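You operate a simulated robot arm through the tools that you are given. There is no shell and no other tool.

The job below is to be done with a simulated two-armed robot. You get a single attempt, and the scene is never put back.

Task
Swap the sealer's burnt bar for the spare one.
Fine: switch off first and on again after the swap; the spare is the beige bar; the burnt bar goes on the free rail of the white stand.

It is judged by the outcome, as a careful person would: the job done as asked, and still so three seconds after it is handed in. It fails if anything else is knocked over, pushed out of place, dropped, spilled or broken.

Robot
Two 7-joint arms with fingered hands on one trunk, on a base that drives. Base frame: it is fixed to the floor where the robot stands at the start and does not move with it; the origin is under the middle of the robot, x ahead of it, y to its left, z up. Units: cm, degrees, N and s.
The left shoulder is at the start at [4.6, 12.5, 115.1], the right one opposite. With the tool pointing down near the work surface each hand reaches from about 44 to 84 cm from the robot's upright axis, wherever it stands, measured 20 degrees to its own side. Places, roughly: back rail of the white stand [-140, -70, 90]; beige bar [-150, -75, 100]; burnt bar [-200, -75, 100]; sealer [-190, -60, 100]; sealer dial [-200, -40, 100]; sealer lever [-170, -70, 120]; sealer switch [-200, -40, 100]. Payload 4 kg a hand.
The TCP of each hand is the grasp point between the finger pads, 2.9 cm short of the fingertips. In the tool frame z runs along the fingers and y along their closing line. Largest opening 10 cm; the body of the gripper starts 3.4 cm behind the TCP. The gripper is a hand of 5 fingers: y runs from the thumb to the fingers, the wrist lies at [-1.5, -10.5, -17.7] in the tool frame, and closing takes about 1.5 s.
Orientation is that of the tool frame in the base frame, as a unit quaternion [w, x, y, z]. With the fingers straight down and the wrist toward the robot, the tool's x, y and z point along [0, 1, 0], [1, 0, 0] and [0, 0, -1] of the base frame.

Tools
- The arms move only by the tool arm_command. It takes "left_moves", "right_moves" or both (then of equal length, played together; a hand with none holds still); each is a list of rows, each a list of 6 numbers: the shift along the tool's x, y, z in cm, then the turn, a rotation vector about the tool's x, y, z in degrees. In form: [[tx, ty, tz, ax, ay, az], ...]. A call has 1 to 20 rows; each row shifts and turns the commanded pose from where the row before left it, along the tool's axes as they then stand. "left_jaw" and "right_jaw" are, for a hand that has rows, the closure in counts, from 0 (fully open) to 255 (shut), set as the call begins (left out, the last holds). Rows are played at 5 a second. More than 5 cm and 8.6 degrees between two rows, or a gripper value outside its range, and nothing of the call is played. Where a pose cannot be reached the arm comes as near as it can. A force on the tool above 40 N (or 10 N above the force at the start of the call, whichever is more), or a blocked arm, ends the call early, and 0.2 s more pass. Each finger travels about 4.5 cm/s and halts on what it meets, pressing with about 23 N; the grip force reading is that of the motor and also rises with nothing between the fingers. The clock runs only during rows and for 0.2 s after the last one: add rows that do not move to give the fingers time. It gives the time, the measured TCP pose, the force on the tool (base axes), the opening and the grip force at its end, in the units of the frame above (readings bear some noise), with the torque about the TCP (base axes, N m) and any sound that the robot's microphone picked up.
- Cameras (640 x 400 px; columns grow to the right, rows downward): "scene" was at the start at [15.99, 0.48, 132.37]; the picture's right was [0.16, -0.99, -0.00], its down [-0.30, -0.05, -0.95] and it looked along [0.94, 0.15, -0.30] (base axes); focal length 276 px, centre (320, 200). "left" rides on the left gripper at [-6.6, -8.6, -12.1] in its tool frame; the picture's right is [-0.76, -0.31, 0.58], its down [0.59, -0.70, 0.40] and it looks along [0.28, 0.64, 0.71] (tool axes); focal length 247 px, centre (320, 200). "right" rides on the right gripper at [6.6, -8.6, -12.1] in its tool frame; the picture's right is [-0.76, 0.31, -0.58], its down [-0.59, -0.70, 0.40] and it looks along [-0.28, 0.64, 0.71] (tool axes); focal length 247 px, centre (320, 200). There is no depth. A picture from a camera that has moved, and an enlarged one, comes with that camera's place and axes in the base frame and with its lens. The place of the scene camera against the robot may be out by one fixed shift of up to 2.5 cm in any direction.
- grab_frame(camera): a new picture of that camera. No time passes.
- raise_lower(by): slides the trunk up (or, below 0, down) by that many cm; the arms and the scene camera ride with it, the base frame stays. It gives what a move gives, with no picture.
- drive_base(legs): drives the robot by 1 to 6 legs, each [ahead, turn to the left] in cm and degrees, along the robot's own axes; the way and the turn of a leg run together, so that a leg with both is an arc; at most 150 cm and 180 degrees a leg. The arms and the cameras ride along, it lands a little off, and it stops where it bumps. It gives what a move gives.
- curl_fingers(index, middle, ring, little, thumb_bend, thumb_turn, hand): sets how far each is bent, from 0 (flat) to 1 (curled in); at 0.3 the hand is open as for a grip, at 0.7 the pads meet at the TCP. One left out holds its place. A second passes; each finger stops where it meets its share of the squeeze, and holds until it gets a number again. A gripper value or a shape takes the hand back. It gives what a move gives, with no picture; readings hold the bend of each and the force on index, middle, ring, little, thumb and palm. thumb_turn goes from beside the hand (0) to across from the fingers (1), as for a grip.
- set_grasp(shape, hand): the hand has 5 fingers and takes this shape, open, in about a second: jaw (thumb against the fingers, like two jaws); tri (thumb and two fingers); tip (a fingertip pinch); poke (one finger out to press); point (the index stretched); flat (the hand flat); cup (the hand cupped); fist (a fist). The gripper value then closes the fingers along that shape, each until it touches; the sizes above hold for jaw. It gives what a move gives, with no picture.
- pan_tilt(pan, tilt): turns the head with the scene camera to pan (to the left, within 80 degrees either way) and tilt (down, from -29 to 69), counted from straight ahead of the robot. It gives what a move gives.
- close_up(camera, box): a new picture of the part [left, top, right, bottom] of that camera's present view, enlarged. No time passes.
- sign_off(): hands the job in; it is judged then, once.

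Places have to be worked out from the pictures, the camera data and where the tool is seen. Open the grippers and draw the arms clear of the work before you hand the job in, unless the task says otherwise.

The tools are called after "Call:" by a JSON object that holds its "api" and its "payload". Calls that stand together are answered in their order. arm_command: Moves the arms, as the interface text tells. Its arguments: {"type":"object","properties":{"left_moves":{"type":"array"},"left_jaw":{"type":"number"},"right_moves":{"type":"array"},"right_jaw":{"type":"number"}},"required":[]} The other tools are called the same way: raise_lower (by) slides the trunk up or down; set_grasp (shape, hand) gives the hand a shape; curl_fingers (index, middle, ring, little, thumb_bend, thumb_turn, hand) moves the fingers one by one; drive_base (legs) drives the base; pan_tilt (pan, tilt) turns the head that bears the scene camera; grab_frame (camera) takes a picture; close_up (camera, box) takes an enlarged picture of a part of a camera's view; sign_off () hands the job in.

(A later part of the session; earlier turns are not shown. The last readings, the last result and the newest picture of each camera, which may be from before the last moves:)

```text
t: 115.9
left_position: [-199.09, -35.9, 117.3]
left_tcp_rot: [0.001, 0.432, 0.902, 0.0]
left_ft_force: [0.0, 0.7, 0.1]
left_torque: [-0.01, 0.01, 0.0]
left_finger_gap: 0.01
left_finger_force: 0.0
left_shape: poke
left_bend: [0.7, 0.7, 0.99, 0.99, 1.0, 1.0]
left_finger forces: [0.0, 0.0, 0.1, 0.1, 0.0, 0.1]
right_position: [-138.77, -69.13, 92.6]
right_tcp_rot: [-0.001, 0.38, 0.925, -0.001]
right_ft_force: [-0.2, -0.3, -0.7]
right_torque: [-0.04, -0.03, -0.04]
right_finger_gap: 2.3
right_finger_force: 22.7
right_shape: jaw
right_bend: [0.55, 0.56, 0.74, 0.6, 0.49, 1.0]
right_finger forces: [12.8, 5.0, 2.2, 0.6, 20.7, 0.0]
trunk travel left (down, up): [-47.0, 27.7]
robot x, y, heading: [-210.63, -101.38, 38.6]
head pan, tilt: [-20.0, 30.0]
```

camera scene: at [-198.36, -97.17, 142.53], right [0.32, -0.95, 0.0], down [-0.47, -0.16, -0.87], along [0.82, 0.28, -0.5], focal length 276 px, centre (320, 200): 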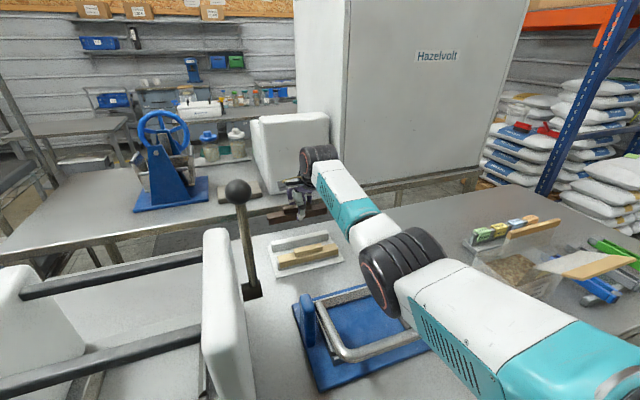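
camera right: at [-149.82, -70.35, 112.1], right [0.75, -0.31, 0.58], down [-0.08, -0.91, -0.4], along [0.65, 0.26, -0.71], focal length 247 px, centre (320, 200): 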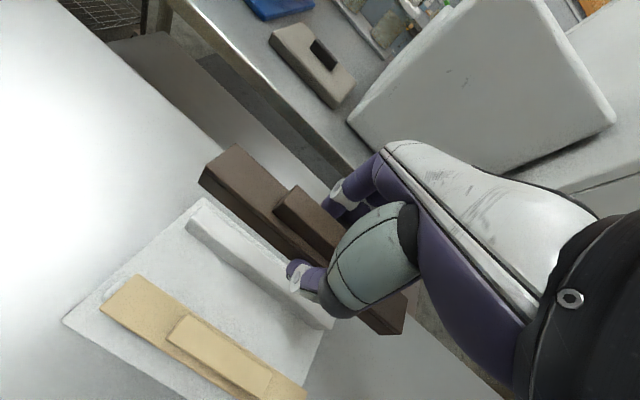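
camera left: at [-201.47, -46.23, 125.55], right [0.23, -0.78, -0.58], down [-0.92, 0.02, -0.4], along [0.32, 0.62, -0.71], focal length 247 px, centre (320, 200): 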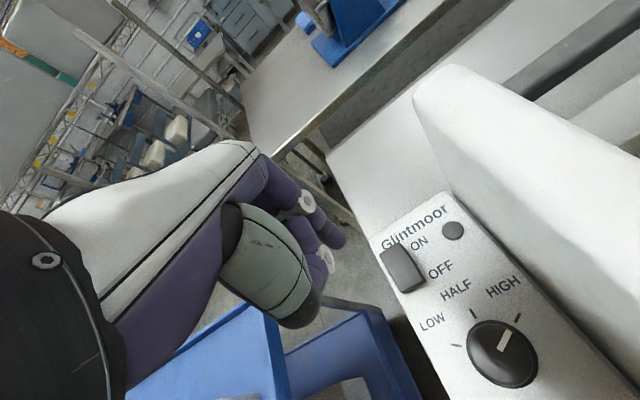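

No contact at 92.6 either; I go on in 0.2 cm steps.

Call:
{"api": "arm_command", "payload": {"right_moves": [[0, 0, 0.2, 0, 0, 0], [0, 0, 0.1, 0, 0, 0], [0, 0, 0, 0, 0, 0]]}}

Call:
{"api": "arm_command", "payload": {"right_moves": [[0, 0, 0.1, 0, 0, 0], [0, 0, 0.1, 0, 0, 0], [0, 0, 0, 0, 0, 0]]}}

```text
t: 116.7
left_position: [-199.13, -35.94, 117.28]
left_tcp_rot: [0.0, 0.432, 0.902, 0.001]
left_ft_force: [0.3, 0.9, -0.2]
left_torque: [-0.02, 0.02, -0.03]
left_finger_gap: 0.0
left_finger_force: 0.1
left_shape: poke
left_bend: [0.7, 0.7, 0.99, 0.99, 1.0, 1.0]
left_finger forces: [0.0, 0.0, 0.1, 0.0, 0.1, 0.1]
right_position: [-138.72, -69.25, 92.34]
right_tcp_rot: [0.0, 0.38, 0.925, 0.0]
right_ft_force: [0.5, -0.6, 0.3]
right_torque: [0.03, 0.04, 0.0]
right_finger_gap: 2.35
right_finger_force: 23.2
right_shape: jaw
right_bend: [0.55, 0.56, 0.74, 0.6, 0.49, 1.0]
right_finger forces: [12.8, 4.9, 2.2, 0.8, 20.8, 0.0]
trunk travel left (down, up): [-47.0, 27.7]
robot x, y, heading: [-211.19, -101.42, 38.8]
head pan, tilt: [-20.0, 30.0]
```

```text
t: 117.5
left_position: [-199.11, -35.93, 117.41]
left_tcp_rot: [0.0, 0.433, 0.901, 0.001]
left_ft_force: [-1.0, 0.2, -0.3]
left_torque: [0.04, 0.07, -0.03]
left_finger_gap: 0.01
left_finger_force: 0.0
left_shape: poke
left_bend: [0.7, 0.7, 0.99, 0.99, 1.0, 1.0]
left_finger forces: [0.1, 0.0, 0.0, 0.1, 0.1, 0.0]
right_position: [-138.72, -68.97, 92.21]
right_tcp_rot: [0.0, 0.38, 0.925, 0.0]
right_ft_force: [-0.5, 0.5, 2.4]
right_torque: [0.0, -0.02, 0.01]
right_finger_gap: 2.35
right_finger_force: 22.5
right_shape: jaw
right_bend: [0.55, 0.56, 0.74, 0.6, 0.49, 1.0]
right_finger forces: [12.7, 5.1, 2.4, 0.6, 21.3, 0.0]
trunk travel left (down, up): [-47.0, 27.7]
robot x, y, heading: [-210.77, -101.46, 38.9]
head pan, tilt: [-20.0, 30.0]
```

A first contact (2.4 N) at z ≈ 92.2. I check by camera whether the bar is seated or resting on the rail's edge.

Call:
{"api": "close_up", "payload": {"camera": "right", "box": [185, 150, 275, 230]}}

Call:
{"api": "close_up", "payload": {"camera": "scene", "box": [262, 210, 342, 270]}}

Call:
{"api": "close_up", "payload": {"camera": "right", "box": [280, 250, 420, 350]}}

```text
5.00 times, centred on (230, 190) of right
camera zoom: at [-149.52, -70.61, 104.21], right [0.75, -0.31, 0.58], down [-0.08, -0.91, -0.4], along [0.65, 0.26, -0.71], focal length 1235 px, centre (770, 250)
```

zoom: 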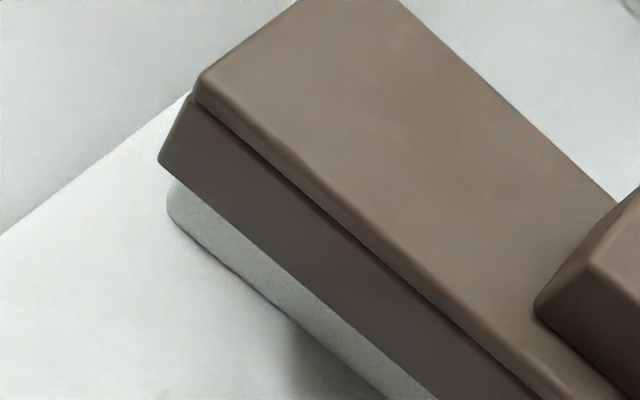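

```text
6.67 times, centred on (302, 240) of scene
camera zoom: at [-198.4, -97.19, 142.54], right [0.32, -0.95, 0.0], down [-0.47, -0.16, -0.87], along [0.82, 0.28, -0.5], focal length 1843 px, centre (440, -67)
```

zoom: 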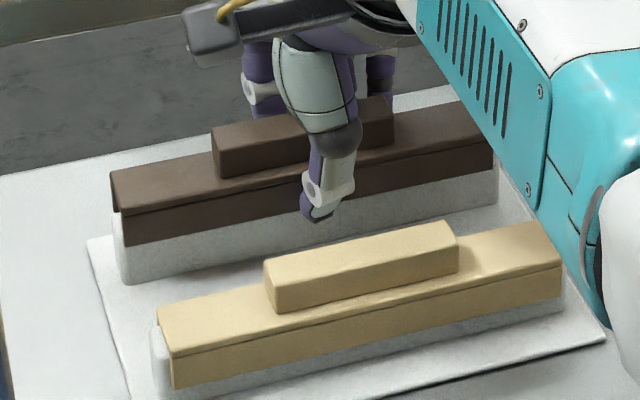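

```text
4.00 times, centred on (350, 300) of right
camera zoom: at [-149.52, -70.61, 104.21], right [0.75, -0.31, 0.58], down [-0.08, -0.91, -0.4], along [0.65, 0.26, -0.71], focal length 988 px, centre (200, -200)
```

zoom: 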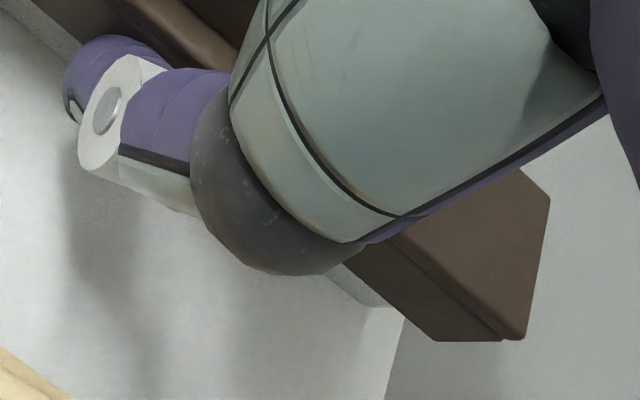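

The bar is resting on the rail's top edge, about 1.4 cm above its seat, so it is slightly off. I press a little more so the torque tells which wall or end is touching.

Call:
{"api": "arm_command", "payload": {"right_moves": [[0, 0, 0.12, 0, 0, 0], [0, 0, 0.08, 0, 0, 0], [0, 0, 0, 0, 0, 0]]}}

```text
t: 118.3
left_position: [-199.11, -35.93, 117.37]
left_tcp_rot: [0.001, 0.432, 0.902, 0.001]
left_ft_force: [0.5, 0.3, -0.2]
left_torque: [0.05, -0.02, 0.02]
left_finger_gap: 0.01
left_finger_force: 0.0
left_shape: poke
left_bend: [0.7, 0.7, 0.99, 0.99, 1.0, 1.0]
left_finger forces: [0.0, 0.0, 0.1, 0.0, 0.0, 0.0]
right_position: [-138.84, -69.14, 92.09]
right_tcp_rot: [0.0, 0.381, 0.925, 0.001]
right_ft_force: [0.0, -0.2, 9.5]
right_torque: [0.06, -0.08, 0.02]
right_finger_gap: 2.39
right_finger_force: 23.9
right_shape: jaw
right_bend: [0.55, 0.56, 0.74, 0.6, 0.49, 1.0]
right_finger forces: [13.0, 5.8, 2.5, 0.6, 22.2, 0.0]
trunk travel left (down, up): [-47.0, 27.7]
robot x, y, heading: [-210.91, -101.38, 38.9]
head pan, tilt: [-20.0, 30.0]
```

The torque puts the contact about 1 cm forward of the TCP and central: the far wall sits on the rail, so the bar must go forward. I back off, shift 0.2 cm forward and lower again.

Call:
{"api": "arm_command", "payload": {"right_moves": [[0, 0, -0.3, 0, 0, 0], [-0.02, 0.2, 0, 0, 0, 0], [0, 0, 0.15, 0, 0, 0], [0, 0, 0.15, 0, 0, 0], [0, 0, 0, 0, 0, 0]]}}

```text
t: 119.5
left_position: [-199.22, -35.97, 117.27]
left_tcp_rot: [0.0, 0.432, 0.902, 0.002]
left_ft_force: [-0.9, -0.8, 0.5]
left_torque: [0.0, -0.04, -0.01]
left_finger_gap: 0.01
left_finger_force: 0.0
left_shape: poke
left_bend: [0.7, 0.7, 0.99, 0.99, 1.0, 1.0]
left_finger forces: [0.1, 0.0, 0.0, 0.0, 0.0, 0.0]
right_position: [-138.67, -68.96, 92.19]
right_tcp_rot: [0.001, 0.381, 0.924, 0.001]
right_ft_force: [-1.2, -3.4, 9.2]
right_torque: [-0.03, -0.05, 0.01]
right_finger_gap: 2.39
right_finger_force: 23.1
right_shape: jaw
right_bend: [0.55, 0.56, 0.74, 0.61, 0.49, 1.0]
right_finger forces: [12.6, 5.3, 2.4, 0.3, 23.5, 0.0]
trunk travel left (down, up): [-47.0, 27.7]
robot x, y, heading: [-210.86, -101.3, 38.7]
head pan, tilt: [-20.0, 30.0]
```

Same far-wall contact (the sideways force is friction from sliding). I back off further, move 0.2 cm more forward and lower again.

Call:
{"api": "arm_command", "payload": {"right_moves": [[0, 0, -0.6, 0, 0, 0], [-0.02, 0.2, 0, 0, 0, 0], [0, 0, 0.3, 0, 0, 0], [0, 0, 0.15, 0, 0, 0], [0, 0, 0.15, 0, 0, 0], [0, 0, 0, 0, 0, 0]]}}

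```text
t: 120.9
left_position: [-199.11, -35.92, 117.36]
left_tcp_rot: [0.001, 0.432, 0.902, 0.0]
left_ft_force: [0.2, 0.0, 0.5]
left_torque: [-0.02, -0.02, -0.01]
left_finger_gap: 0.0
left_finger_force: 0.0
left_shape: poke
left_bend: [0.7, 0.7, 0.99, 0.99, 1.0, 1.0]
left_finger forces: [0.0, 0.0, 0.1, 0.1, 0.0, 0.0]
right_position: [-138.43, -68.9, 92.12]
right_tcp_rot: [0.001, 0.381, 0.925, 0.002]
right_ft_force: [-1.0, -1.3, 7.9]
right_torque: [0.04, -0.05, -0.02]
right_finger_gap: 2.35
right_finger_force: 23.0
right_shape: jaw
right_bend: [0.55, 0.56, 0.73, 0.61, 0.49, 1.0]
right_finger forces: [12.9, 5.4, 2.5, 0.3, 22.6, 0.0]
trunk travel left (down, up): [-47.0, 27.7]
robot x, y, heading: [-210.75, -101.36, 38.7]
head pan, tilt: [-20.0, 30.0]
```

Still the far wall. Another 0.2 cm forward.

Call:
{"api": "arm_command", "payload": {"right_moves": [[0, 0, -0.6, 0, 0, 0], [-0.02, 0.2, 0, 0, 0, 0], [0, 0, 0.3, 0, 0, 0], [0, 0, 0.15, 0, 0, 0], [0, 0, 0.15, 0, 0, 0], [0, 0, 0, 0, 0, 0]]}}

Call:
{"api": "close_up", "payload": {"camera": "scene", "box": [262, 210, 342, 270]}}

Call:
{"api": "close_up", "payload": {"camera": "right", "box": [185, 150, 275, 230]}}

```text
t: 122.3
left_position: [-199.02, -35.92, 117.26]
left_tcp_rot: [0.0, 0.432, 0.902, 0.0]
left_ft_force: [-0.3, -0.9, 0.3]
left_torque: [0.0, 0.01, -0.06]
left_finger_gap: 0.03
left_finger_force: 0.1
left_shape: poke
left_bend: [0.7, 0.7, 0.99, 0.99, 1.0, 1.0]
left_finger forces: [0.0, 0.1, 0.1, 0.0, 0.0, 0.1]
right_position: [-138.34, -68.71, 91.97]
right_tcp_rot: [-0.001, 0.38, 0.925, -0.001]
right_ft_force: [0.7, 1.1, -1.4]
right_torque: [-0.03, -0.04, 0.06]
right_finger_gap: 2.34
right_finger_force: 23.0
right_shape: jaw
right_bend: [0.55, 0.56, 0.73, 0.6, 0.49, 1.0]
right_finger forces: [12.5, 5.9, 3.3, 1.1, 21.4, 0.0]
trunk travel left (down, up): [-47.0, 27.7]
robot x, y, heading: [-210.83, -101.48, 38.8]
head pan, tilt: [-20.0, 30.0]
```

```text
6.67 times, centred on (302, 240) of scene
camera zoom: at [-198.35, -97.16, 142.53], right [0.32, -0.95, 0.0], down [-0.47, -0.16, -0.87], along [0.82, 0.28, -0.5], focal length 1843 px, centre (440, -67)
```

zoom: 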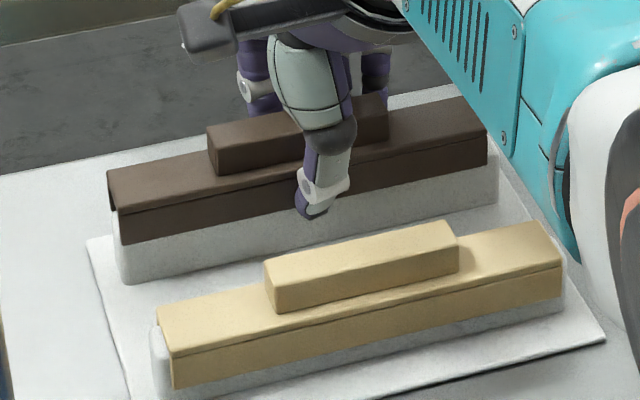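

```text
5.00 times, centred on (230, 190) of right
camera zoom: at [-149.08, -70.18, 103.95], right [0.75, -0.31, 0.58], down [-0.08, -0.91, -0.4], along [0.65, 0.26, -0.71], focal length 1235 px, centre (770, 250)
```

zoom: 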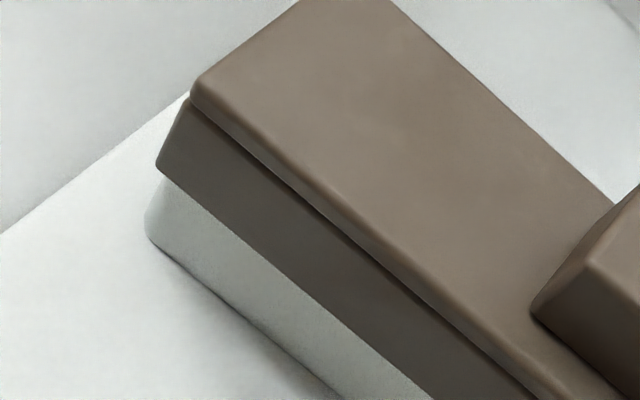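

The contact is gone at the same height: the far wall now clears the rail. I nudge 0.25 cm right and lower on, watching the force.

Call:
{"api": "arm_command", "payload": {"right_moves": [[-0.25, -0.03, 0, 0, 0, 0], [0, 0, 0.2, 0, 0, 0], [0, 0, 0.2, 0, 0, 0], [0, 0, 0, 0, 0, 0]]}}

```text
t: 123.3
left_position: [-199.04, -35.8, 117.28]
left_tcp_rot: [0.0, 0.432, 0.902, 0.0]
left_ft_force: [-0.7, 0.0, 0.0]
left_torque: [0.01, 0.0, -0.04]
left_finger_gap: 0.01
left_finger_force: 0.0
left_shape: poke
left_bend: [0.7, 0.7, 0.99, 0.99, 1.0, 1.0]
left_finger forces: [0.1, 0.0, 0.1, 0.1, 0.0, 0.0]
right_position: [-138.28, -68.89, 91.49]
right_tcp_rot: [0.0, 0.381, 0.925, 0.0]
right_ft_force: [0.9, 0.9, 0.8]
right_torque: [0.0, -0.05, 0.13]
right_finger_gap: 2.32
right_finger_force: 22.8
right_shape: jaw
right_bend: [0.55, 0.56, 0.73, 0.6, 0.49, 1.0]
right_finger forces: [12.5, 6.0, 3.4, 1.2, 21.3, 0.0]
trunk travel left (down, up): [-47.0, 27.7]
robot x, y, heading: [-210.55, -101.37, 38.8]
head pan, tilt: [-20.0, 30.0]
```

It slides down over the rail with little force. I continue in small steps.

Call:
{"api": "arm_command", "payload": {"right_moves": [[0, 0.05, 0.2, 0, 0, 0], [0, 0, 0.2, 0, 0, 0], [0, 0, 0, 0, 0, 0]]}}

Call:
{"api": "arm_command", "payload": {"right_moves": [[0, 0, 0.15, 0, 0, 0], [0, 0, 0.15, 0, 0, 0], [0, 0, 0, 0, 0, 0]]}}

Call:
{"api": "close_up", "payload": {"camera": "scene", "box": [262, 210, 342, 270]}}

```text
t: 124.1
left_position: [-198.92, -35.84, 117.42]
left_tcp_rot: [0.0, 0.434, 0.901, 0.0]
left_ft_force: [0.1, -0.3, -0.7]
left_torque: [0.04, 0.01, 0.01]
left_finger_gap: 0.02
left_finger_force: 0.0
left_shape: poke
left_bend: [0.7, 0.7, 0.99, 0.99, 1.0, 1.0]
left_finger forces: [0.0, 0.0, 0.0, 0.0, 0.0, 0.0]
right_position: [-138.39, -68.88, 91.24]
right_tcp_rot: [0.0, 0.381, 0.925, 0.0]
right_ft_force: [4.3, 2.7, 1.5]
right_torque: [0.12, -0.14, 0.12]
right_finger_gap: 2.33
right_finger_force: 23.4
right_shape: jaw
right_bend: [0.55, 0.56, 0.73, 0.6, 0.5, 1.0]
right_finger forces: [13.5, 6.4, 3.5, 1.7, 20.2, 0.1]
trunk travel left (down, up): [-47.0, 27.7]
robot x, y, heading: [-210.77, -101.56, 39.1]
head pan, tilt: [-20.0, 30.0]
```

```text
t: 124.9
left_position: [-199.04, -35.89, 117.2]
left_tcp_rot: [0.0, 0.433, 0.902, 0.0]
left_ft_force: [1.0, 0.2, 0.1]
left_torque: [0.03, 0.0, 0.01]
left_finger_gap: 0.0
left_finger_force: 0.1
left_shape: poke
left_bend: [0.7, 0.7, 0.99, 0.99, 1.0, 1.0]
left_finger forces: [0.1, 0.1, 0.0, 0.0, 0.0, 0.0]
right_position: [-138.27, -69.02, 91.02]
right_tcp_rot: [0.001, 0.38, 0.925, 0.0]
right_ft_force: [6.2, 4.8, 2.7]
right_torque: [0.12, -0.15, 0.14]
right_finger_gap: 2.29
right_finger_force: 23.0
right_shape: jaw
right_bend: [0.54, 0.55, 0.73, 0.59, 0.51, 1.0]
right_finger forces: [14.8, 7.1, 3.6, 2.1, 19.5, 0.1]
trunk travel left (down, up): [-47.0, 27.7]
robot x, y, heading: [-210.78, -101.46, 38.9]
head pan, tilt: [-20.0, 30.0]
```

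```text
6.67 times, centred on (302, 240) of scene
camera zoom: at [-198.3, -97.12, 142.52], right [0.32, -0.95, 0.0], down [-0.47, -0.16, -0.87], along [0.82, 0.28, -0.5], focal length 1843 px, centre (440, -67)
```

zoom: 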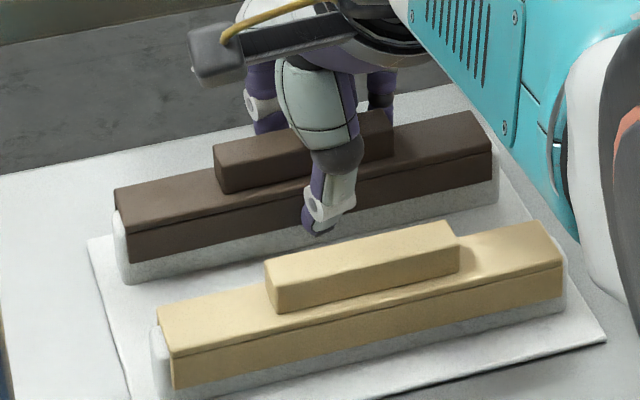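

The bar slides onto the rail; a forward push of ~8 N says it wants 0.15 cm more forward. I add that and lower the last bit.

Call:
{"api": "arm_command", "payload": {"right_moves": [[-0.02, 0.15, 0, 0, 0, 0], [0, 0, 0.2, 0, 0, 0], [0, 0, 0.15, 0, 0, 0], [0, 0, 0, 0, 0, 0]]}}

Call:
{"api": "arm_command", "payload": {"right_moves": [[0, 0, 0.15, 0, 0, 0], [0, 0, 0.1, 0, 0, 0], [0, 0, 0, 0, 0, 0]]}}

```text
t: 125.9
left_position: [-199.0, -35.8, 117.19]
left_tcp_rot: [0.0, 0.432, 0.902, 0.0]
left_ft_force: [0.7, -0.3, 0.0]
left_torque: [0.02, 0.01, 0.0]
left_finger_gap: 0.0
left_finger_force: 0.0
left_shape: poke
left_bend: [0.7, 0.7, 0.99, 0.99, 1.0, 1.0]
left_finger forces: [0.0, 0.0, 0.0, 0.0, 0.1, 0.0]
right_position: [-138.48, -69.06, 90.6]
right_tcp_rot: [-0.001, 0.38, 0.925, 0.0]
right_ft_force: [7.6, 6.5, 2.8]
right_torque: [0.15, -0.27, 0.15]
right_finger_gap: 2.33
right_finger_force: 23.1
right_shape: jaw
right_bend: [0.54, 0.55, 0.73, 0.59, 0.51, 1.0]
right_finger forces: [15.4, 7.8, 3.8, 2.2, 18.8, 0.0]
right hand out of reach, approached as far as the arm can: row 1
trunk travel left (down, up): [-47.0, 27.7]
robot x, y, heading: [-211.03, -101.48, 38.9]
head pan, tilt: [-20.0, 30.0]
```

```text
t: 126.7
left_position: [-199.04, -35.92, 117.32]
left_tcp_rot: [0.0, 0.433, 0.902, 0.0]
left_ft_force: [0.3, -0.2, -0.7]
left_torque: [-0.02, -0.02, 0.01]
left_finger_gap: 0.0
left_finger_force: 0.0
left_shape: poke
left_bend: [0.7, 0.7, 0.99, 0.99, 1.0, 1.0]
left_finger forces: [0.0, 0.0, 0.0, 0.0, 0.0, 0.0]
right_position: [-138.48, -68.9, 90.45]
right_tcp_rot: [0.001, 0.381, 0.924, 0.001]
right_ft_force: [10.8, 6.0, 7.8]
right_torque: [0.19, -0.31, 0.12]
right_finger_gap: 2.32
right_finger_force: 22.9
right_shape: jaw
right_bend: [0.54, 0.54, 0.73, 0.58, 0.74, 1.0]
right_finger forces: [16.3, 8.3, 3.8, 2.3, 18.8, 0.0]
trunk travel left (down, up): [-47.0, 27.7]
robot x, y, heading: [-210.96, -101.09, 38.9]
head pan, tilt: [-20.0, 30.0]
```

The arm is at its reach limit and the bar is essentially down (7.8 N upward at z 90.45). I look before releasing.

Call:
{"api": "close_up", "payload": {"camera": "scene", "box": [252, 200, 352, 280]}}

Call:
{"api": "close_up", "payload": {"camera": "right", "box": [150, 130, 350, 350]}}

```text
5.00 times, centred on (302, 240) of scene
camera zoom: at [-198.32, -97.14, 142.53], right [0.32, -0.95, 0.0], down [-0.47, -0.16, -0.87], along [0.82, 0.28, -0.5], focal length 1382 px, centre (410, 0)
```

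zoom: 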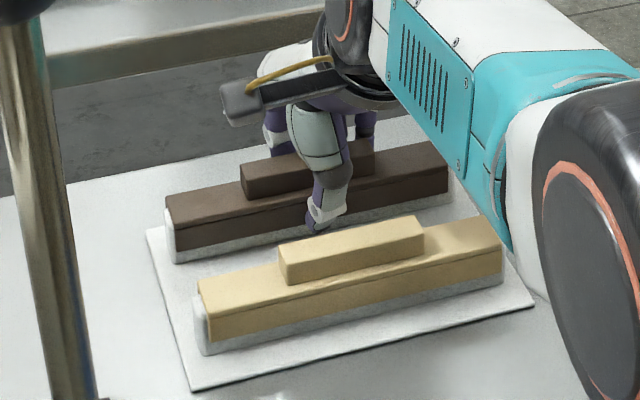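

```text
1.82 times, centred on (250, 240) of right
camera zoom: at [-149.22, -70.5, 102.47], right [0.75, -0.32, 0.58], down [-0.08, -0.91, -0.4], along [0.65, 0.26, -0.71], focal length 449 px, centre (447, 127)
```

zoom: 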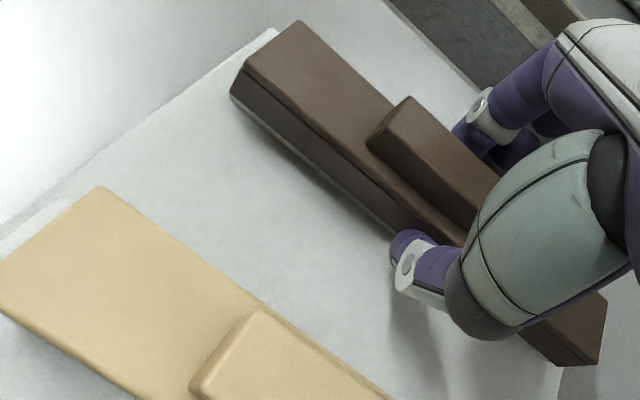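

The burnt bar sits on the back rail exactly as the beige one sits on its own, and the stand has not moved. I open the hand only partly (so the thumb stays clear of the beige bar) and then lift straight up.

Call:
{"api": "arm_command", "payload": {"right_moves": [[0, 0, 0, 0, 0, 0], [0, 0, 0, 0, 0, 0], [0, 0, 0, 0, 0, 0], [0, 0, 0, 0, 0, 0], [0, 0, 0, 0, 0, 0], [0, 0, 0, 0, 0, 0]], "right_jaw": 140}}

Call:
{"api": "close_up", "payload": {"camera": "scene", "box": [252, 200, 352, 280]}}

Call:
{"api": "close_up", "payload": {"camera": "right", "box": [150, 130, 350, 350]}}

```text
t: 128.1
left_position: [-199.09, -35.86, 117.3]
left_tcp_rot: [0.0, 0.433, 0.901, 0.0]
left_ft_force: [-0.7, -0.7, 0.0]
left_torque: [0.01, 0.0, 0.03]
left_finger_gap: 0.01
left_finger_force: 0.0
left_shape: poke
left_bend: [0.7, 0.7, 0.99, 0.99, 1.0, 1.0]
left_finger forces: [0.0, 0.1, 0.0, 0.0, 0.0, 0.0]
right_position: [-138.69, -69.12, 90.41]
right_tcp_rot: [-0.001, 0.38, 0.925, 0.0]
right_ft_force: [0.1, 0.6, 0.4]
right_torque: [0.02, -0.02, 0.01]
right_finger_gap: 4.49
right_finger_force: 0.1
right_shape: jaw
right_bend: [0.43, 0.45, 0.74, 0.51, 0.39, 1.0]
right_finger forces: [0.0, 0.0, 0.0, 0.0, 0.0, 0.0]
trunk travel left (down, up): [-47.0, 27.7]
robot x, y, heading: [-211.05, -100.98, 38.7]
head pan, tilt: [-20.0, 30.0]
```

```text
5.00 times, centred on (302, 240) of scene
camera zoom: at [-198.36, -97.17, 142.53], right [0.32, -0.95, 0.0], down [-0.47, -0.16, -0.87], along [0.82, 0.28, -0.5], focal length 1382 px, centre (410, 0)
```

zoom: 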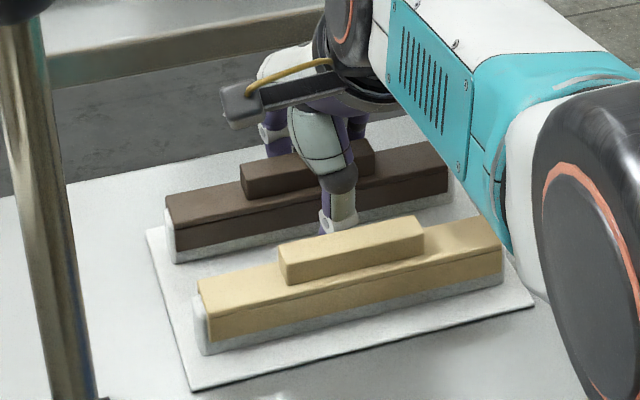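

```text
1.82 times, centred on (250, 240) of right
camera zoom: at [-149.3, -70.53, 102.38], right [0.75, -0.31, 0.58], down [-0.08, -0.91, -0.4], along [0.65, 0.26, -0.71], focal length 449 px, centre (447, 127)
```

zoom: 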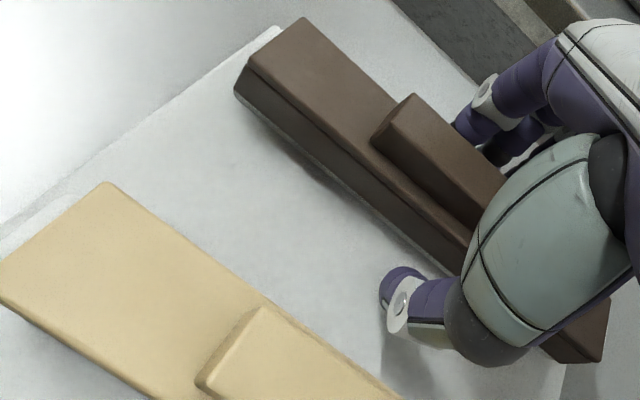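

The burnt bar stays seated on the free rail. I lift the right hand straight up clear of it.

Call:
{"api": "arm_command", "payload": {"right_moves": [[0, 0, -1, 0, 0, 0], [0, 0, -2, 0, 0, 0], [0, 0, -3, 0, 0, 0], [0, 0, -3, 0, 0, 0], [0, 0, -3, 0, 0, 0], [0, 0, 0, 0, 0, 0]]}}

Call:
{"api": "grab_frame", "payload": {"camera": "right"}}

Call:
{"api": "close_up", "payload": {"camera": "scene", "box": [252, 200, 352, 280]}}

```text
t: 129.5
left_position: [-199.14, -35.96, 117.27]
left_tcp_rot: [0.0, 0.432, 0.902, 0.0]
left_ft_force: [0.7, 0.0, 0.9]
left_torque: [0.01, -0.01, -0.01]
left_finger_gap: 0.0
left_finger_force: 0.2
left_shape: poke
left_bend: [0.7, 0.7, 0.99, 0.99, 1.0, 1.0]
left_finger forces: [0.0, 0.1, 0.0, 0.1, 0.0, 0.0]
right_position: [-138.35, -68.85, 102.32]
right_tcp_rot: [0.0, 0.381, 0.925, -0.001]
right_ft_force: [0.0, -0.2, 0.9]
right_torque: [0.0, 0.0, 0.02]
right_finger_gap: 4.47
right_finger_force: 0.0
right_shape: jaw
right_bend: [0.42, 0.45, 0.74, 0.51, 0.39, 1.0]
right_finger forces: [0.0, 0.0, 0.1, 0.0, 0.1, 0.0]
trunk travel left (down, up): [-47.0, 27.7]
robot x, y, heading: [-210.78, -101.52, 38.8]
head pan, tilt: [-20.0, 30.0]
```

```text
taken
camera right: at [-149.08, -70.37, 114.39], right [0.75, -0.31, 0.58], down [-0.08, -0.91, -0.4], along [0.65, 0.26, -0.71], focal length 247 px, centre (320, 200)
```

right: 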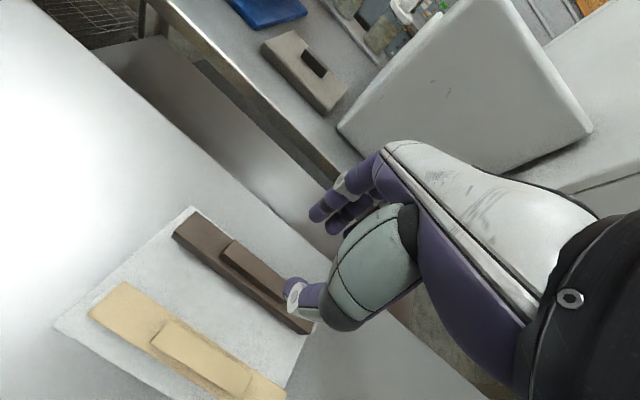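

```text
5.00 times, centred on (302, 240) of scene
camera zoom: at [-198.34, -97.16, 142.52], right [0.32, -0.95, 0.0], down [-0.47, -0.16, -0.87], along [0.82, 0.28, -0.5], focal length 1382 px, centre (410, 0)
```

zoom: 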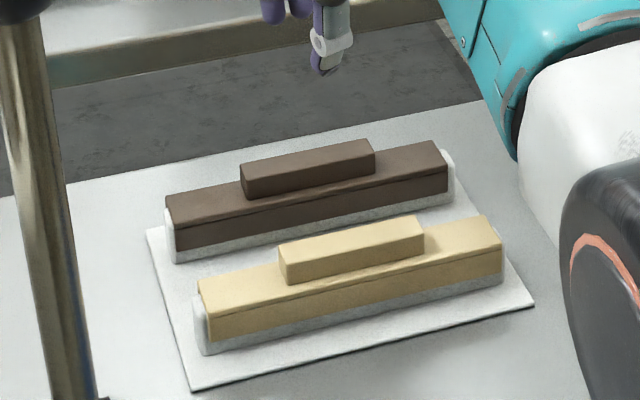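

The burnt bar is well seated. I turn the hand back, move it 7.5 cm back above the beige bar and open it to about 6 cm.

Call:
{"api": "arm_command", "payload": {"right_moves": [[0, 0, 0, 0, 0, 3.25], [0, 0, 0, 0, 0, 3.25], [0.1, -3.75, 0, 0, 0, 0], [0.1, -3.75, 0, 0, 0, 0], [0, 0, 0, 0, 0, 0], [0, 0, 0, 0, 0, 0]], "right_jaw": 100}}

Call:
{"api": "grab_frame", "payload": {"camera": "right"}}

Call:
{"api": "close_up", "payload": {"camera": "right", "box": [150, 150, 350, 350]}}

```text
t: 130.9
left_position: [-199.07, -35.94, 117.35]
left_tcp_rot: [0.0, 0.432, 0.902, 0.0]
left_ft_force: [-0.5, -0.4, 0.1]
left_torque: [0.01, -0.01, -0.03]
left_finger_gap: 0.0
left_finger_force: 0.1
left_shape: poke
left_bend: [0.7, 0.7, 0.99, 0.99, 1.0, 1.0]
left_finger forces: [0.0, 0.0, 0.1, 0.0, 0.0, 0.1]
right_position: [-144.38, -73.51, 102.3]
right_tcp_rot: [-0.001, 0.432, 0.902, -0.001]
right_ft_force: [0.2, -0.4, -0.1]
right_torque: [0.0, -0.01, 0.01]
right_finger_gap: 6.07
right_finger_force: 0.1
right_shape: jaw
right_bend: [0.4, 0.38, 0.73, 0.44, 0.3, 1.0]
right_finger forces: [0.1, 0.0, 0.1, 0.0, 0.0, 0.0]
trunk travel left (down, up): [-47.0, 27.7]
robot x, y, heading: [-210.78, -101.55, 38.8]
head pan, tilt: [-20.0, 30.0]
```

```text
taken
camera right: at [-155.16, -73.71, 114.32], right [0.71, -0.4, 0.58], down [-0.18, -0.9, -0.4], along [0.68, 0.18, -0.71], focal length 247 px, centre (320, 200)
```

right: 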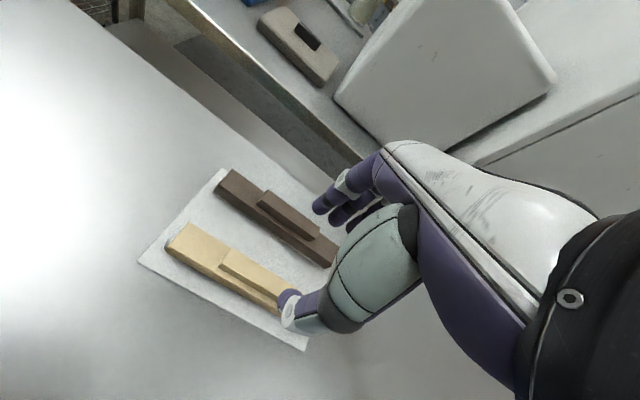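

```text
2.00 times, centred on (250, 250) of right
camera zoom: at [-155.16, -73.71, 114.32], right [0.71, -0.4, 0.58], down [-0.18, -0.9, -0.4], along [0.68, 0.18, -0.71], focal length 494 px, centre (460, 100)
```

zoom: 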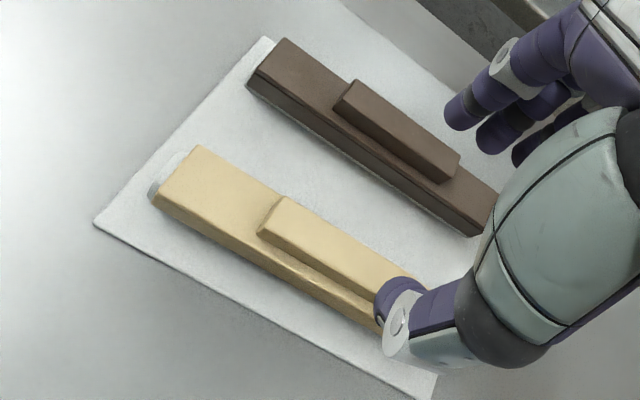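

The beige bar lies centred under the hand (offset ≈ 0.2 cm). I shift back 0.25 cm and lower in steps until the tips are level with its walls.

Call:
{"api": "arm_command", "payload": {"right_moves": [[0, -0.25, 3, 0, 0, 0], [0, 0, 3, 0, 0, 0], [0, 0, 3, 0, 0, 0], [0, 0, 0, 0, 0, 0]]}}

Call:
{"api": "close_up", "payload": {"camera": "right", "box": [150, 130, 350, 350]}}

Call:
{"api": "close_up", "payload": {"camera": "scene", "box": [242, 190, 362, 290]}}

```text
t: 131.9
left_position: [-199.1, -35.94, 117.46]
left_tcp_rot: [0.0, 0.432, 0.902, 0.0]
left_ft_force: [0.0, 0.1, 0.0]
left_torque: [-0.01, 0.01, 0.02]
left_finger_gap: 0.0
left_finger_force: 0.1
left_shape: poke
left_bend: [0.7, 0.7, 0.99, 0.99, 1.0, 1.0]
left_finger forces: [0.1, 0.1, 0.1, 0.0, 0.0, 0.1]
right_position: [-144.35, -73.7, 93.32]
right_tcp_rot: [0.0, 0.432, 0.902, 0.0]
right_ft_force: [-1.0, 0.1, 1.2]
right_torque: [0.03, 0.01, 0.0]
right_finger_gap: 6.07
right_finger_force: 0.0
right_shape: jaw
right_bend: [0.4, 0.38, 0.73, 0.44, 0.3, 1.0]
right_finger forces: [0.0, 0.0, 0.1, 0.0, 0.0, 0.0]
trunk travel left (down, up): [-47.0, 27.7]
robot x, y, heading: [-210.57, -101.73, 38.8]
head pan, tilt: [-20.0, 30.0]
```

```text
1.82 times, centred on (250, 240) of right
camera zoom: at [-155.24, -73.92, 105.37], right [0.71, -0.4, 0.58], down [-0.18, -0.9, -0.4], along [0.68, 0.18, -0.71], focal length 449 px, centre (447, 127)
```

zoom: 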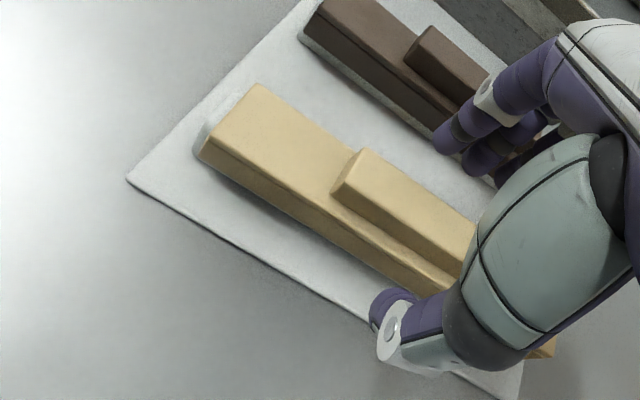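

```text
4.00 times, centred on (302, 240) of scene
camera zoom: at [-198.37, -97.18, 142.53], right [0.32, -0.95, 0.0], down [-0.47, -0.16, -0.87], along [0.82, 0.28, -0.5], focal length 1106 px, centre (392, 40)
```

zoom: 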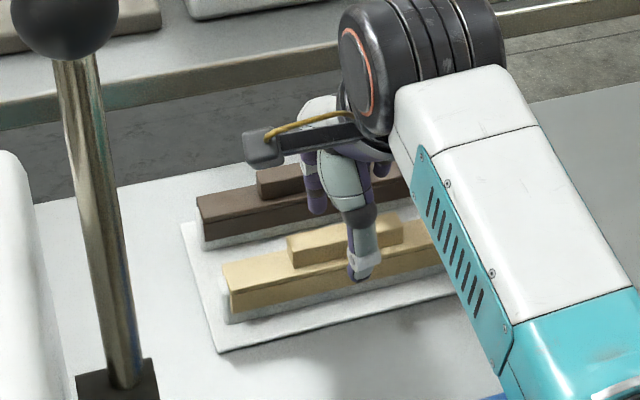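

The readings show the ring finger still bent at 0.73 while the others opened, so it might hit the grip block. I raise the hand 5 cm, open fully to reset it, then go back to a 6 cm opening.

Call:
{"api": "arm_command", "payload": {"right_moves": [[0, 0, -3, 0, 0, 0], [0, 0, -3, 0, 0, 0], [0, 0, 0, 0, 0, 0], [0, 0, 0, 0, 0, 0], [0, 0, 0, 0, 0, 0], [0, 0, 0, 0, 0, 0]], "right_jaw": 0}}

Call:
{"api": "arm_command", "payload": {"right_moves": [[0, 0, 0, 0, 0, 0], [0, 0, 0, 0, 0, 0], [0, 0, 0, 0, 0, 0], [0, 0, 0, 0, 0, 0], [0, 0, 0, 0, 0, 0]], "right_jaw": 90}}

Call:
{"api": "close_up", "payload": {"camera": "scene", "box": [262, 180, 362, 260]}}

Call:
{"api": "close_up", "payload": {"camera": "right", "box": [280, 130, 440, 270]}}

```text
t: 133.3
left_position: [-199.11, -35.87, 117.3]
left_tcp_rot: [0.0, 0.432, 0.902, -0.001]
left_ft_force: [0.6, -0.1, 0.4]
left_torque: [0.0, -0.01, -0.01]
left_finger_gap: 0.0
left_finger_force: 0.0
left_shape: poke
left_bend: [0.7, 0.7, 0.99, 0.99, 1.0, 1.0]
left_finger forces: [0.0, 0.0, 0.0, 0.1, 0.1, 0.1]
right_position: [-144.61, -73.63, 99.52]
right_tcp_rot: [0.0, 0.432, 0.902, -0.001]
right_ft_force: [-0.5, -1.1, -0.2]
right_torque: [-0.02, -0.02, 0.0]
right_finger_gap: 9.97
right_finger_force: 0.0
right_shape: jaw
right_bend: [0.3, 0.3, 0.3, 0.3, 0.3, 0.98]
right_finger forces: [0.0, 0.0, 0.1, 0.0, 0.0, 0.0]
trunk travel left (down, up): [-47.0, 27.7]
robot x, y, heading: [-210.71, -101.36, 39.2]
head pan, tilt: [-20.0, 30.0]
```

```text
t: 134.5
left_position: [-199.13, -35.86, 117.36]
left_tcp_rot: [0.0, 0.432, 0.902, 0.0]
left_ft_force: [-0.5, -0.5, 0.1]
left_torque: [-0.04, -0.04, -0.01]
left_finger_gap: 0.0
left_finger_force: 0.1
left_shape: poke
left_bend: [0.7, 0.7, 0.99, 0.99, 1.0, 1.0]
left_finger forces: [0.0, 0.0, 0.0, 0.0, 0.0, 0.0]
right_position: [-144.57, -73.48, 99.37]
right_tcp_rot: [0.0, 0.432, 0.902, 0.0]
right_ft_force: [-0.5, 0.5, -0.3]
right_torque: [0.0, 0.01, 0.01]
right_finger_gap: 6.52
right_finger_force: 0.1
right_shape: jaw
right_bend: [0.41, 0.37, 0.27, 0.43, 0.3, 0.99]
right_finger forces: [0.1, 0.0, 0.0, 0.1, 0.1, 0.0]
trunk travel left (down, up): [-47.0, 27.7]
robot x, y, heading: [-211.04, -101.07, 39.2]
head pan, tilt: [-20.0, 30.0]
```

```text
5.00 times, centred on (312, 220) of scene
camera zoom: at [-198.36, -97.17, 142.53], right [0.32, -0.95, 0.0], down [-0.47, -0.16, -0.87], along [0.82, 0.28, -0.5], focal length 1382 px, centre (360, 100)
```

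zoom: 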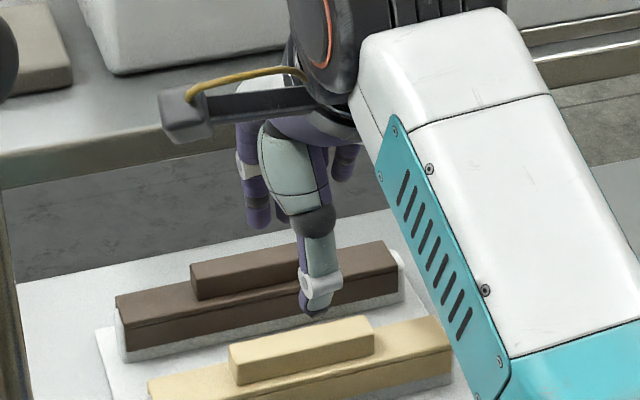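

```text
2.86 times, centred on (360, 200) of right
camera zoom: at [-155.4, -73.77, 111.46], right [0.71, -0.4, 0.58], down [-0.18, -0.9, -0.4], along [0.68, 0.18, -0.71], focal length 706 px, centre (206, 200)
```

zoom: 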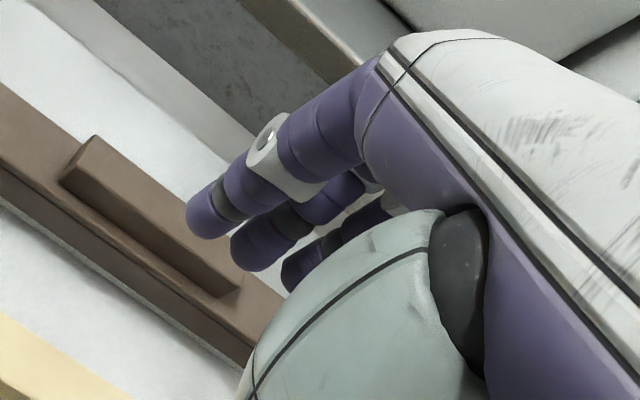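

All fingers are open evenly now. I lower the hand to the beige bar.

Call:
{"api": "arm_command", "payload": {"right_moves": [[0, 0, 3, 0, 0, 0], [0, 0, 3, 0, 0, 0], [0, 0, 1.5, 0, 0, 0], [0, 0, 0.6, 0, 0, 0], [0, 0, 0.5, 0, 0, 0], [0, 0, 0, 0, 0, 0]]}}

Call:
{"api": "close_up", "payload": {"camera": "right", "box": [150, 130, 350, 350]}}

Call:
{"api": "close_up", "payload": {"camera": "scene", "box": [262, 200, 362, 280]}}

```text
t: 135.9
left_position: [-199.08, -35.79, 117.27]
left_tcp_rot: [0.001, 0.433, 0.901, 0.0]
left_ft_force: [0.5, -0.8, 0.5]
left_torque: [-0.02, 0.01, 0.03]
left_finger_gap: 0.01
left_finger_force: 0.1
left_shape: poke
left_bend: [0.7, 0.7, 0.99, 0.99, 1.0, 1.0]
left_finger forces: [0.0, 0.1, 0.0, 0.0, 0.0, 0.1]
right_position: [-143.89, -73.2, 92.31]
right_tcp_rot: [0.005, 0.433, 0.901, 0.01]
right_ft_force: [0.5, 1.2, 0.7]
right_torque: [-0.05, -0.02, -0.04]
right_finger_gap: 6.51
right_finger_force: 0.0
right_shape: jaw
right_bend: [0.41, 0.37, 0.27, 0.43, 0.3, 0.99]
right_finger forces: [0.0, 0.1, 0.1, 0.1, 0.0, 0.0]
trunk travel left (down, up): [-47.0, 27.7]
robot x, y, heading: [-210.46, -101.31, 38.9]
head pan, tilt: [-20.0, 30.0]
```

```text
1.82 times, centred on (250, 240) of right
camera zoom: at [-154.99, -73.53, 104.13], right [0.7, -0.41, 0.59], down [-0.17, -0.89, -0.41], along [0.69, 0.19, -0.7], focal length 449 px, centre (447, 127)
```

zoom: 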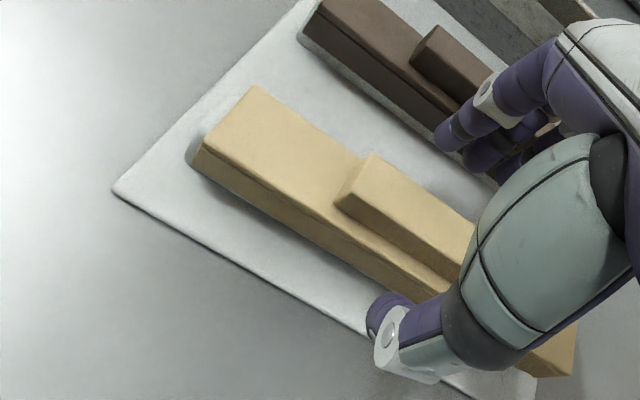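

```text
5.00 times, centred on (312, 240) of scene
camera zoom: at [-198.44, -96.99, 142.61], right [0.32, -0.95, 0.0], down [-0.47, -0.16, -0.87], along [0.82, 0.28, -0.5], focal length 1382 px, centre (360, 0)
```

zoom: 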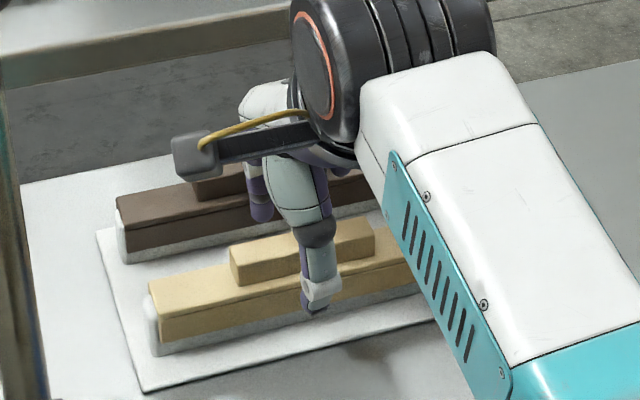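

The hand stopped 1.5 cm short, slightly tilted, with no force at the tool, so the arm itself may be touching something. I look at the elbow and the blue press at once.

Call:
{"api": "pan_tilt", "payload": {"pan": -30, "tilt": 50}}

Call:
{"api": "grab_frame", "payload": {"camera": "scene"}}

```text
t: 136.8
left_position: [-199.18, -35.82, 117.27]
left_tcp_rot: [0.001, 0.433, 0.901, 0.001]
left_ft_force: [0.4, 0.1, -0.2]
left_torque: [-0.03, 0.0, 0.0]
left_finger_gap: 0.01
left_finger_force: 0.1
left_shape: poke
left_bend: [0.7, 0.7, 0.99, 0.99, 1.0, 1.0]
left_finger forces: [0.0, 0.1, 0.0, 0.1, 0.0, 0.1]
right_position: [-144.07, -73.05, 92.39]
right_tcp_rot: [0.005, 0.433, 0.901, 0.01]
right_ft_force: [0.3, 0.2, 0.3]
right_torque: [-0.03, 0.02, 0.0]
right_finger_gap: 6.48
right_finger_force: 0.1
right_shape: jaw
right_bend: [0.41, 0.37, 0.27, 0.43, 0.3, 0.99]
right_finger forces: [0.0, 0.1, 0.0, 0.1, 0.1, 0.1]
trunk travel left (down, up): [-47.0, 27.7]
robot x, y, heading: [-210.56, -101.31, 38.7]
head pan, tilt: [-30.0, 50.0]
```

```text
taken
camera scene: at [-199.5, -98.82, 139.63], right [0.15, -0.99, 0.0], down [-0.76, -0.12, -0.64], along [0.64, 0.1, -0.76], focal length 276 px, centre (320, 200)
```

scene: 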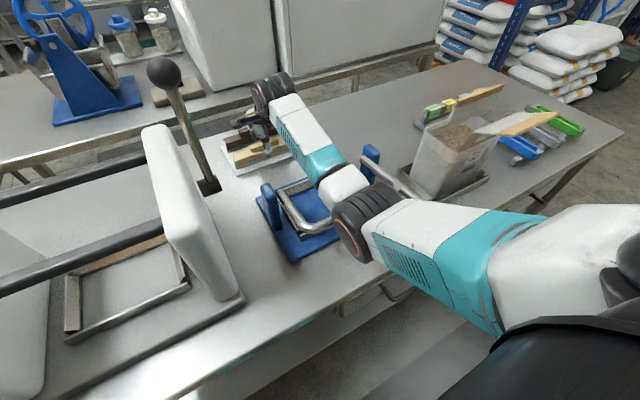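

The elbow has sunk onto the blue press's frame. I raise the hand again right away to unload it, and then check the press.

Call:
{"api": "arm_command", "payload": {"right_moves": [[0, 0, -1.5, 0, 0, 0], [0, 0, -2.5, 0, 0, 0], [0, 0, -3, 0, 0, 0], [0, 0, -3, 0, 0, 0], [0, 0, 0, 0, 0, 0]]}}

Call:
{"api": "grab_frame", "payload": {"camera": "scene"}}

Call:
{"api": "close_up", "payload": {"camera": "scene", "box": [220, 120, 440, 280]}}

```text
t: 138.0
left_position: [-199.01, -35.8, 117.29]
left_tcp_rot: [0.0, 0.433, 0.902, 0.0]
left_ft_force: [-0.3, -0.3, 0.2]
left_torque: [0.04, -0.08, 0.03]
left_finger_gap: 0.02
left_finger_force: 0.0
left_shape: poke
left_bend: [0.7, 0.7, 0.99, 0.99, 1.0, 1.0]
left_finger forces: [0.0, 0.1, 0.0, 0.1, 0.0, 0.1]
right_position: [-144.65, -73.79, 100.46]
right_tcp_rot: [0.0, 0.433, 0.901, -0.001]
right_ft_force: [-0.7, 0.0, 0.2]
right_torque: [0.01, -0.01, -0.03]
right_finger_gap: 6.49
right_finger_force: 0.1
right_shape: jaw
right_bend: [0.41, 0.37, 0.27, 0.43, 0.3, 0.99]
right_finger forces: [0.0, 0.1, 0.0, 0.0, 0.1, 0.0]
trunk travel left (down, up): [-47.0, 27.7]
robot x, y, heading: [-210.66, -101.14, 38.6]
head pan, tilt: [-30.0, 50.0]
```

```text
taken
camera scene: at [-199.28, -98.87, 139.57], right [0.15, -0.99, 0.0], down [-0.76, -0.12, -0.64], along [0.63, 0.1, -0.77], focal length 276 px, centre (320, 200)
```

scene: 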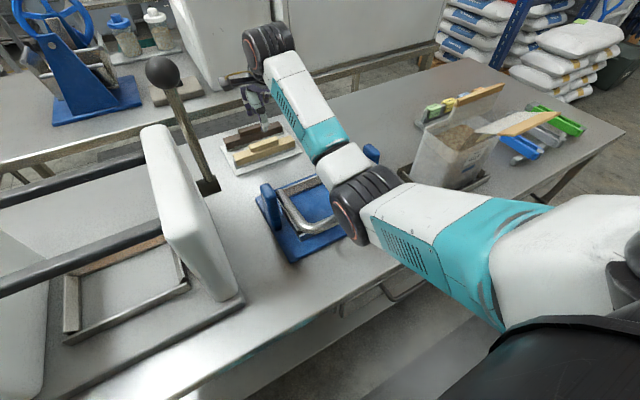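

```text
2.50 times, centred on (330, 200) of scene
camera zoom: at [-199.28, -98.87, 139.57], right [0.15, -0.99, 0.0], down [-0.76, -0.12, -0.64], along [0.63, 0.1, -0.77], focal length 691 px, centre (295, 200)
```

zoom: 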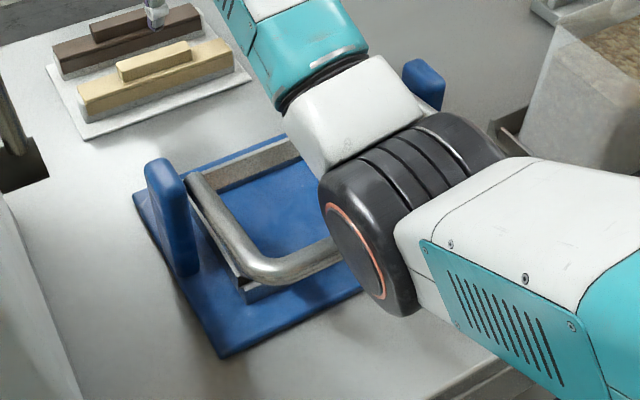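

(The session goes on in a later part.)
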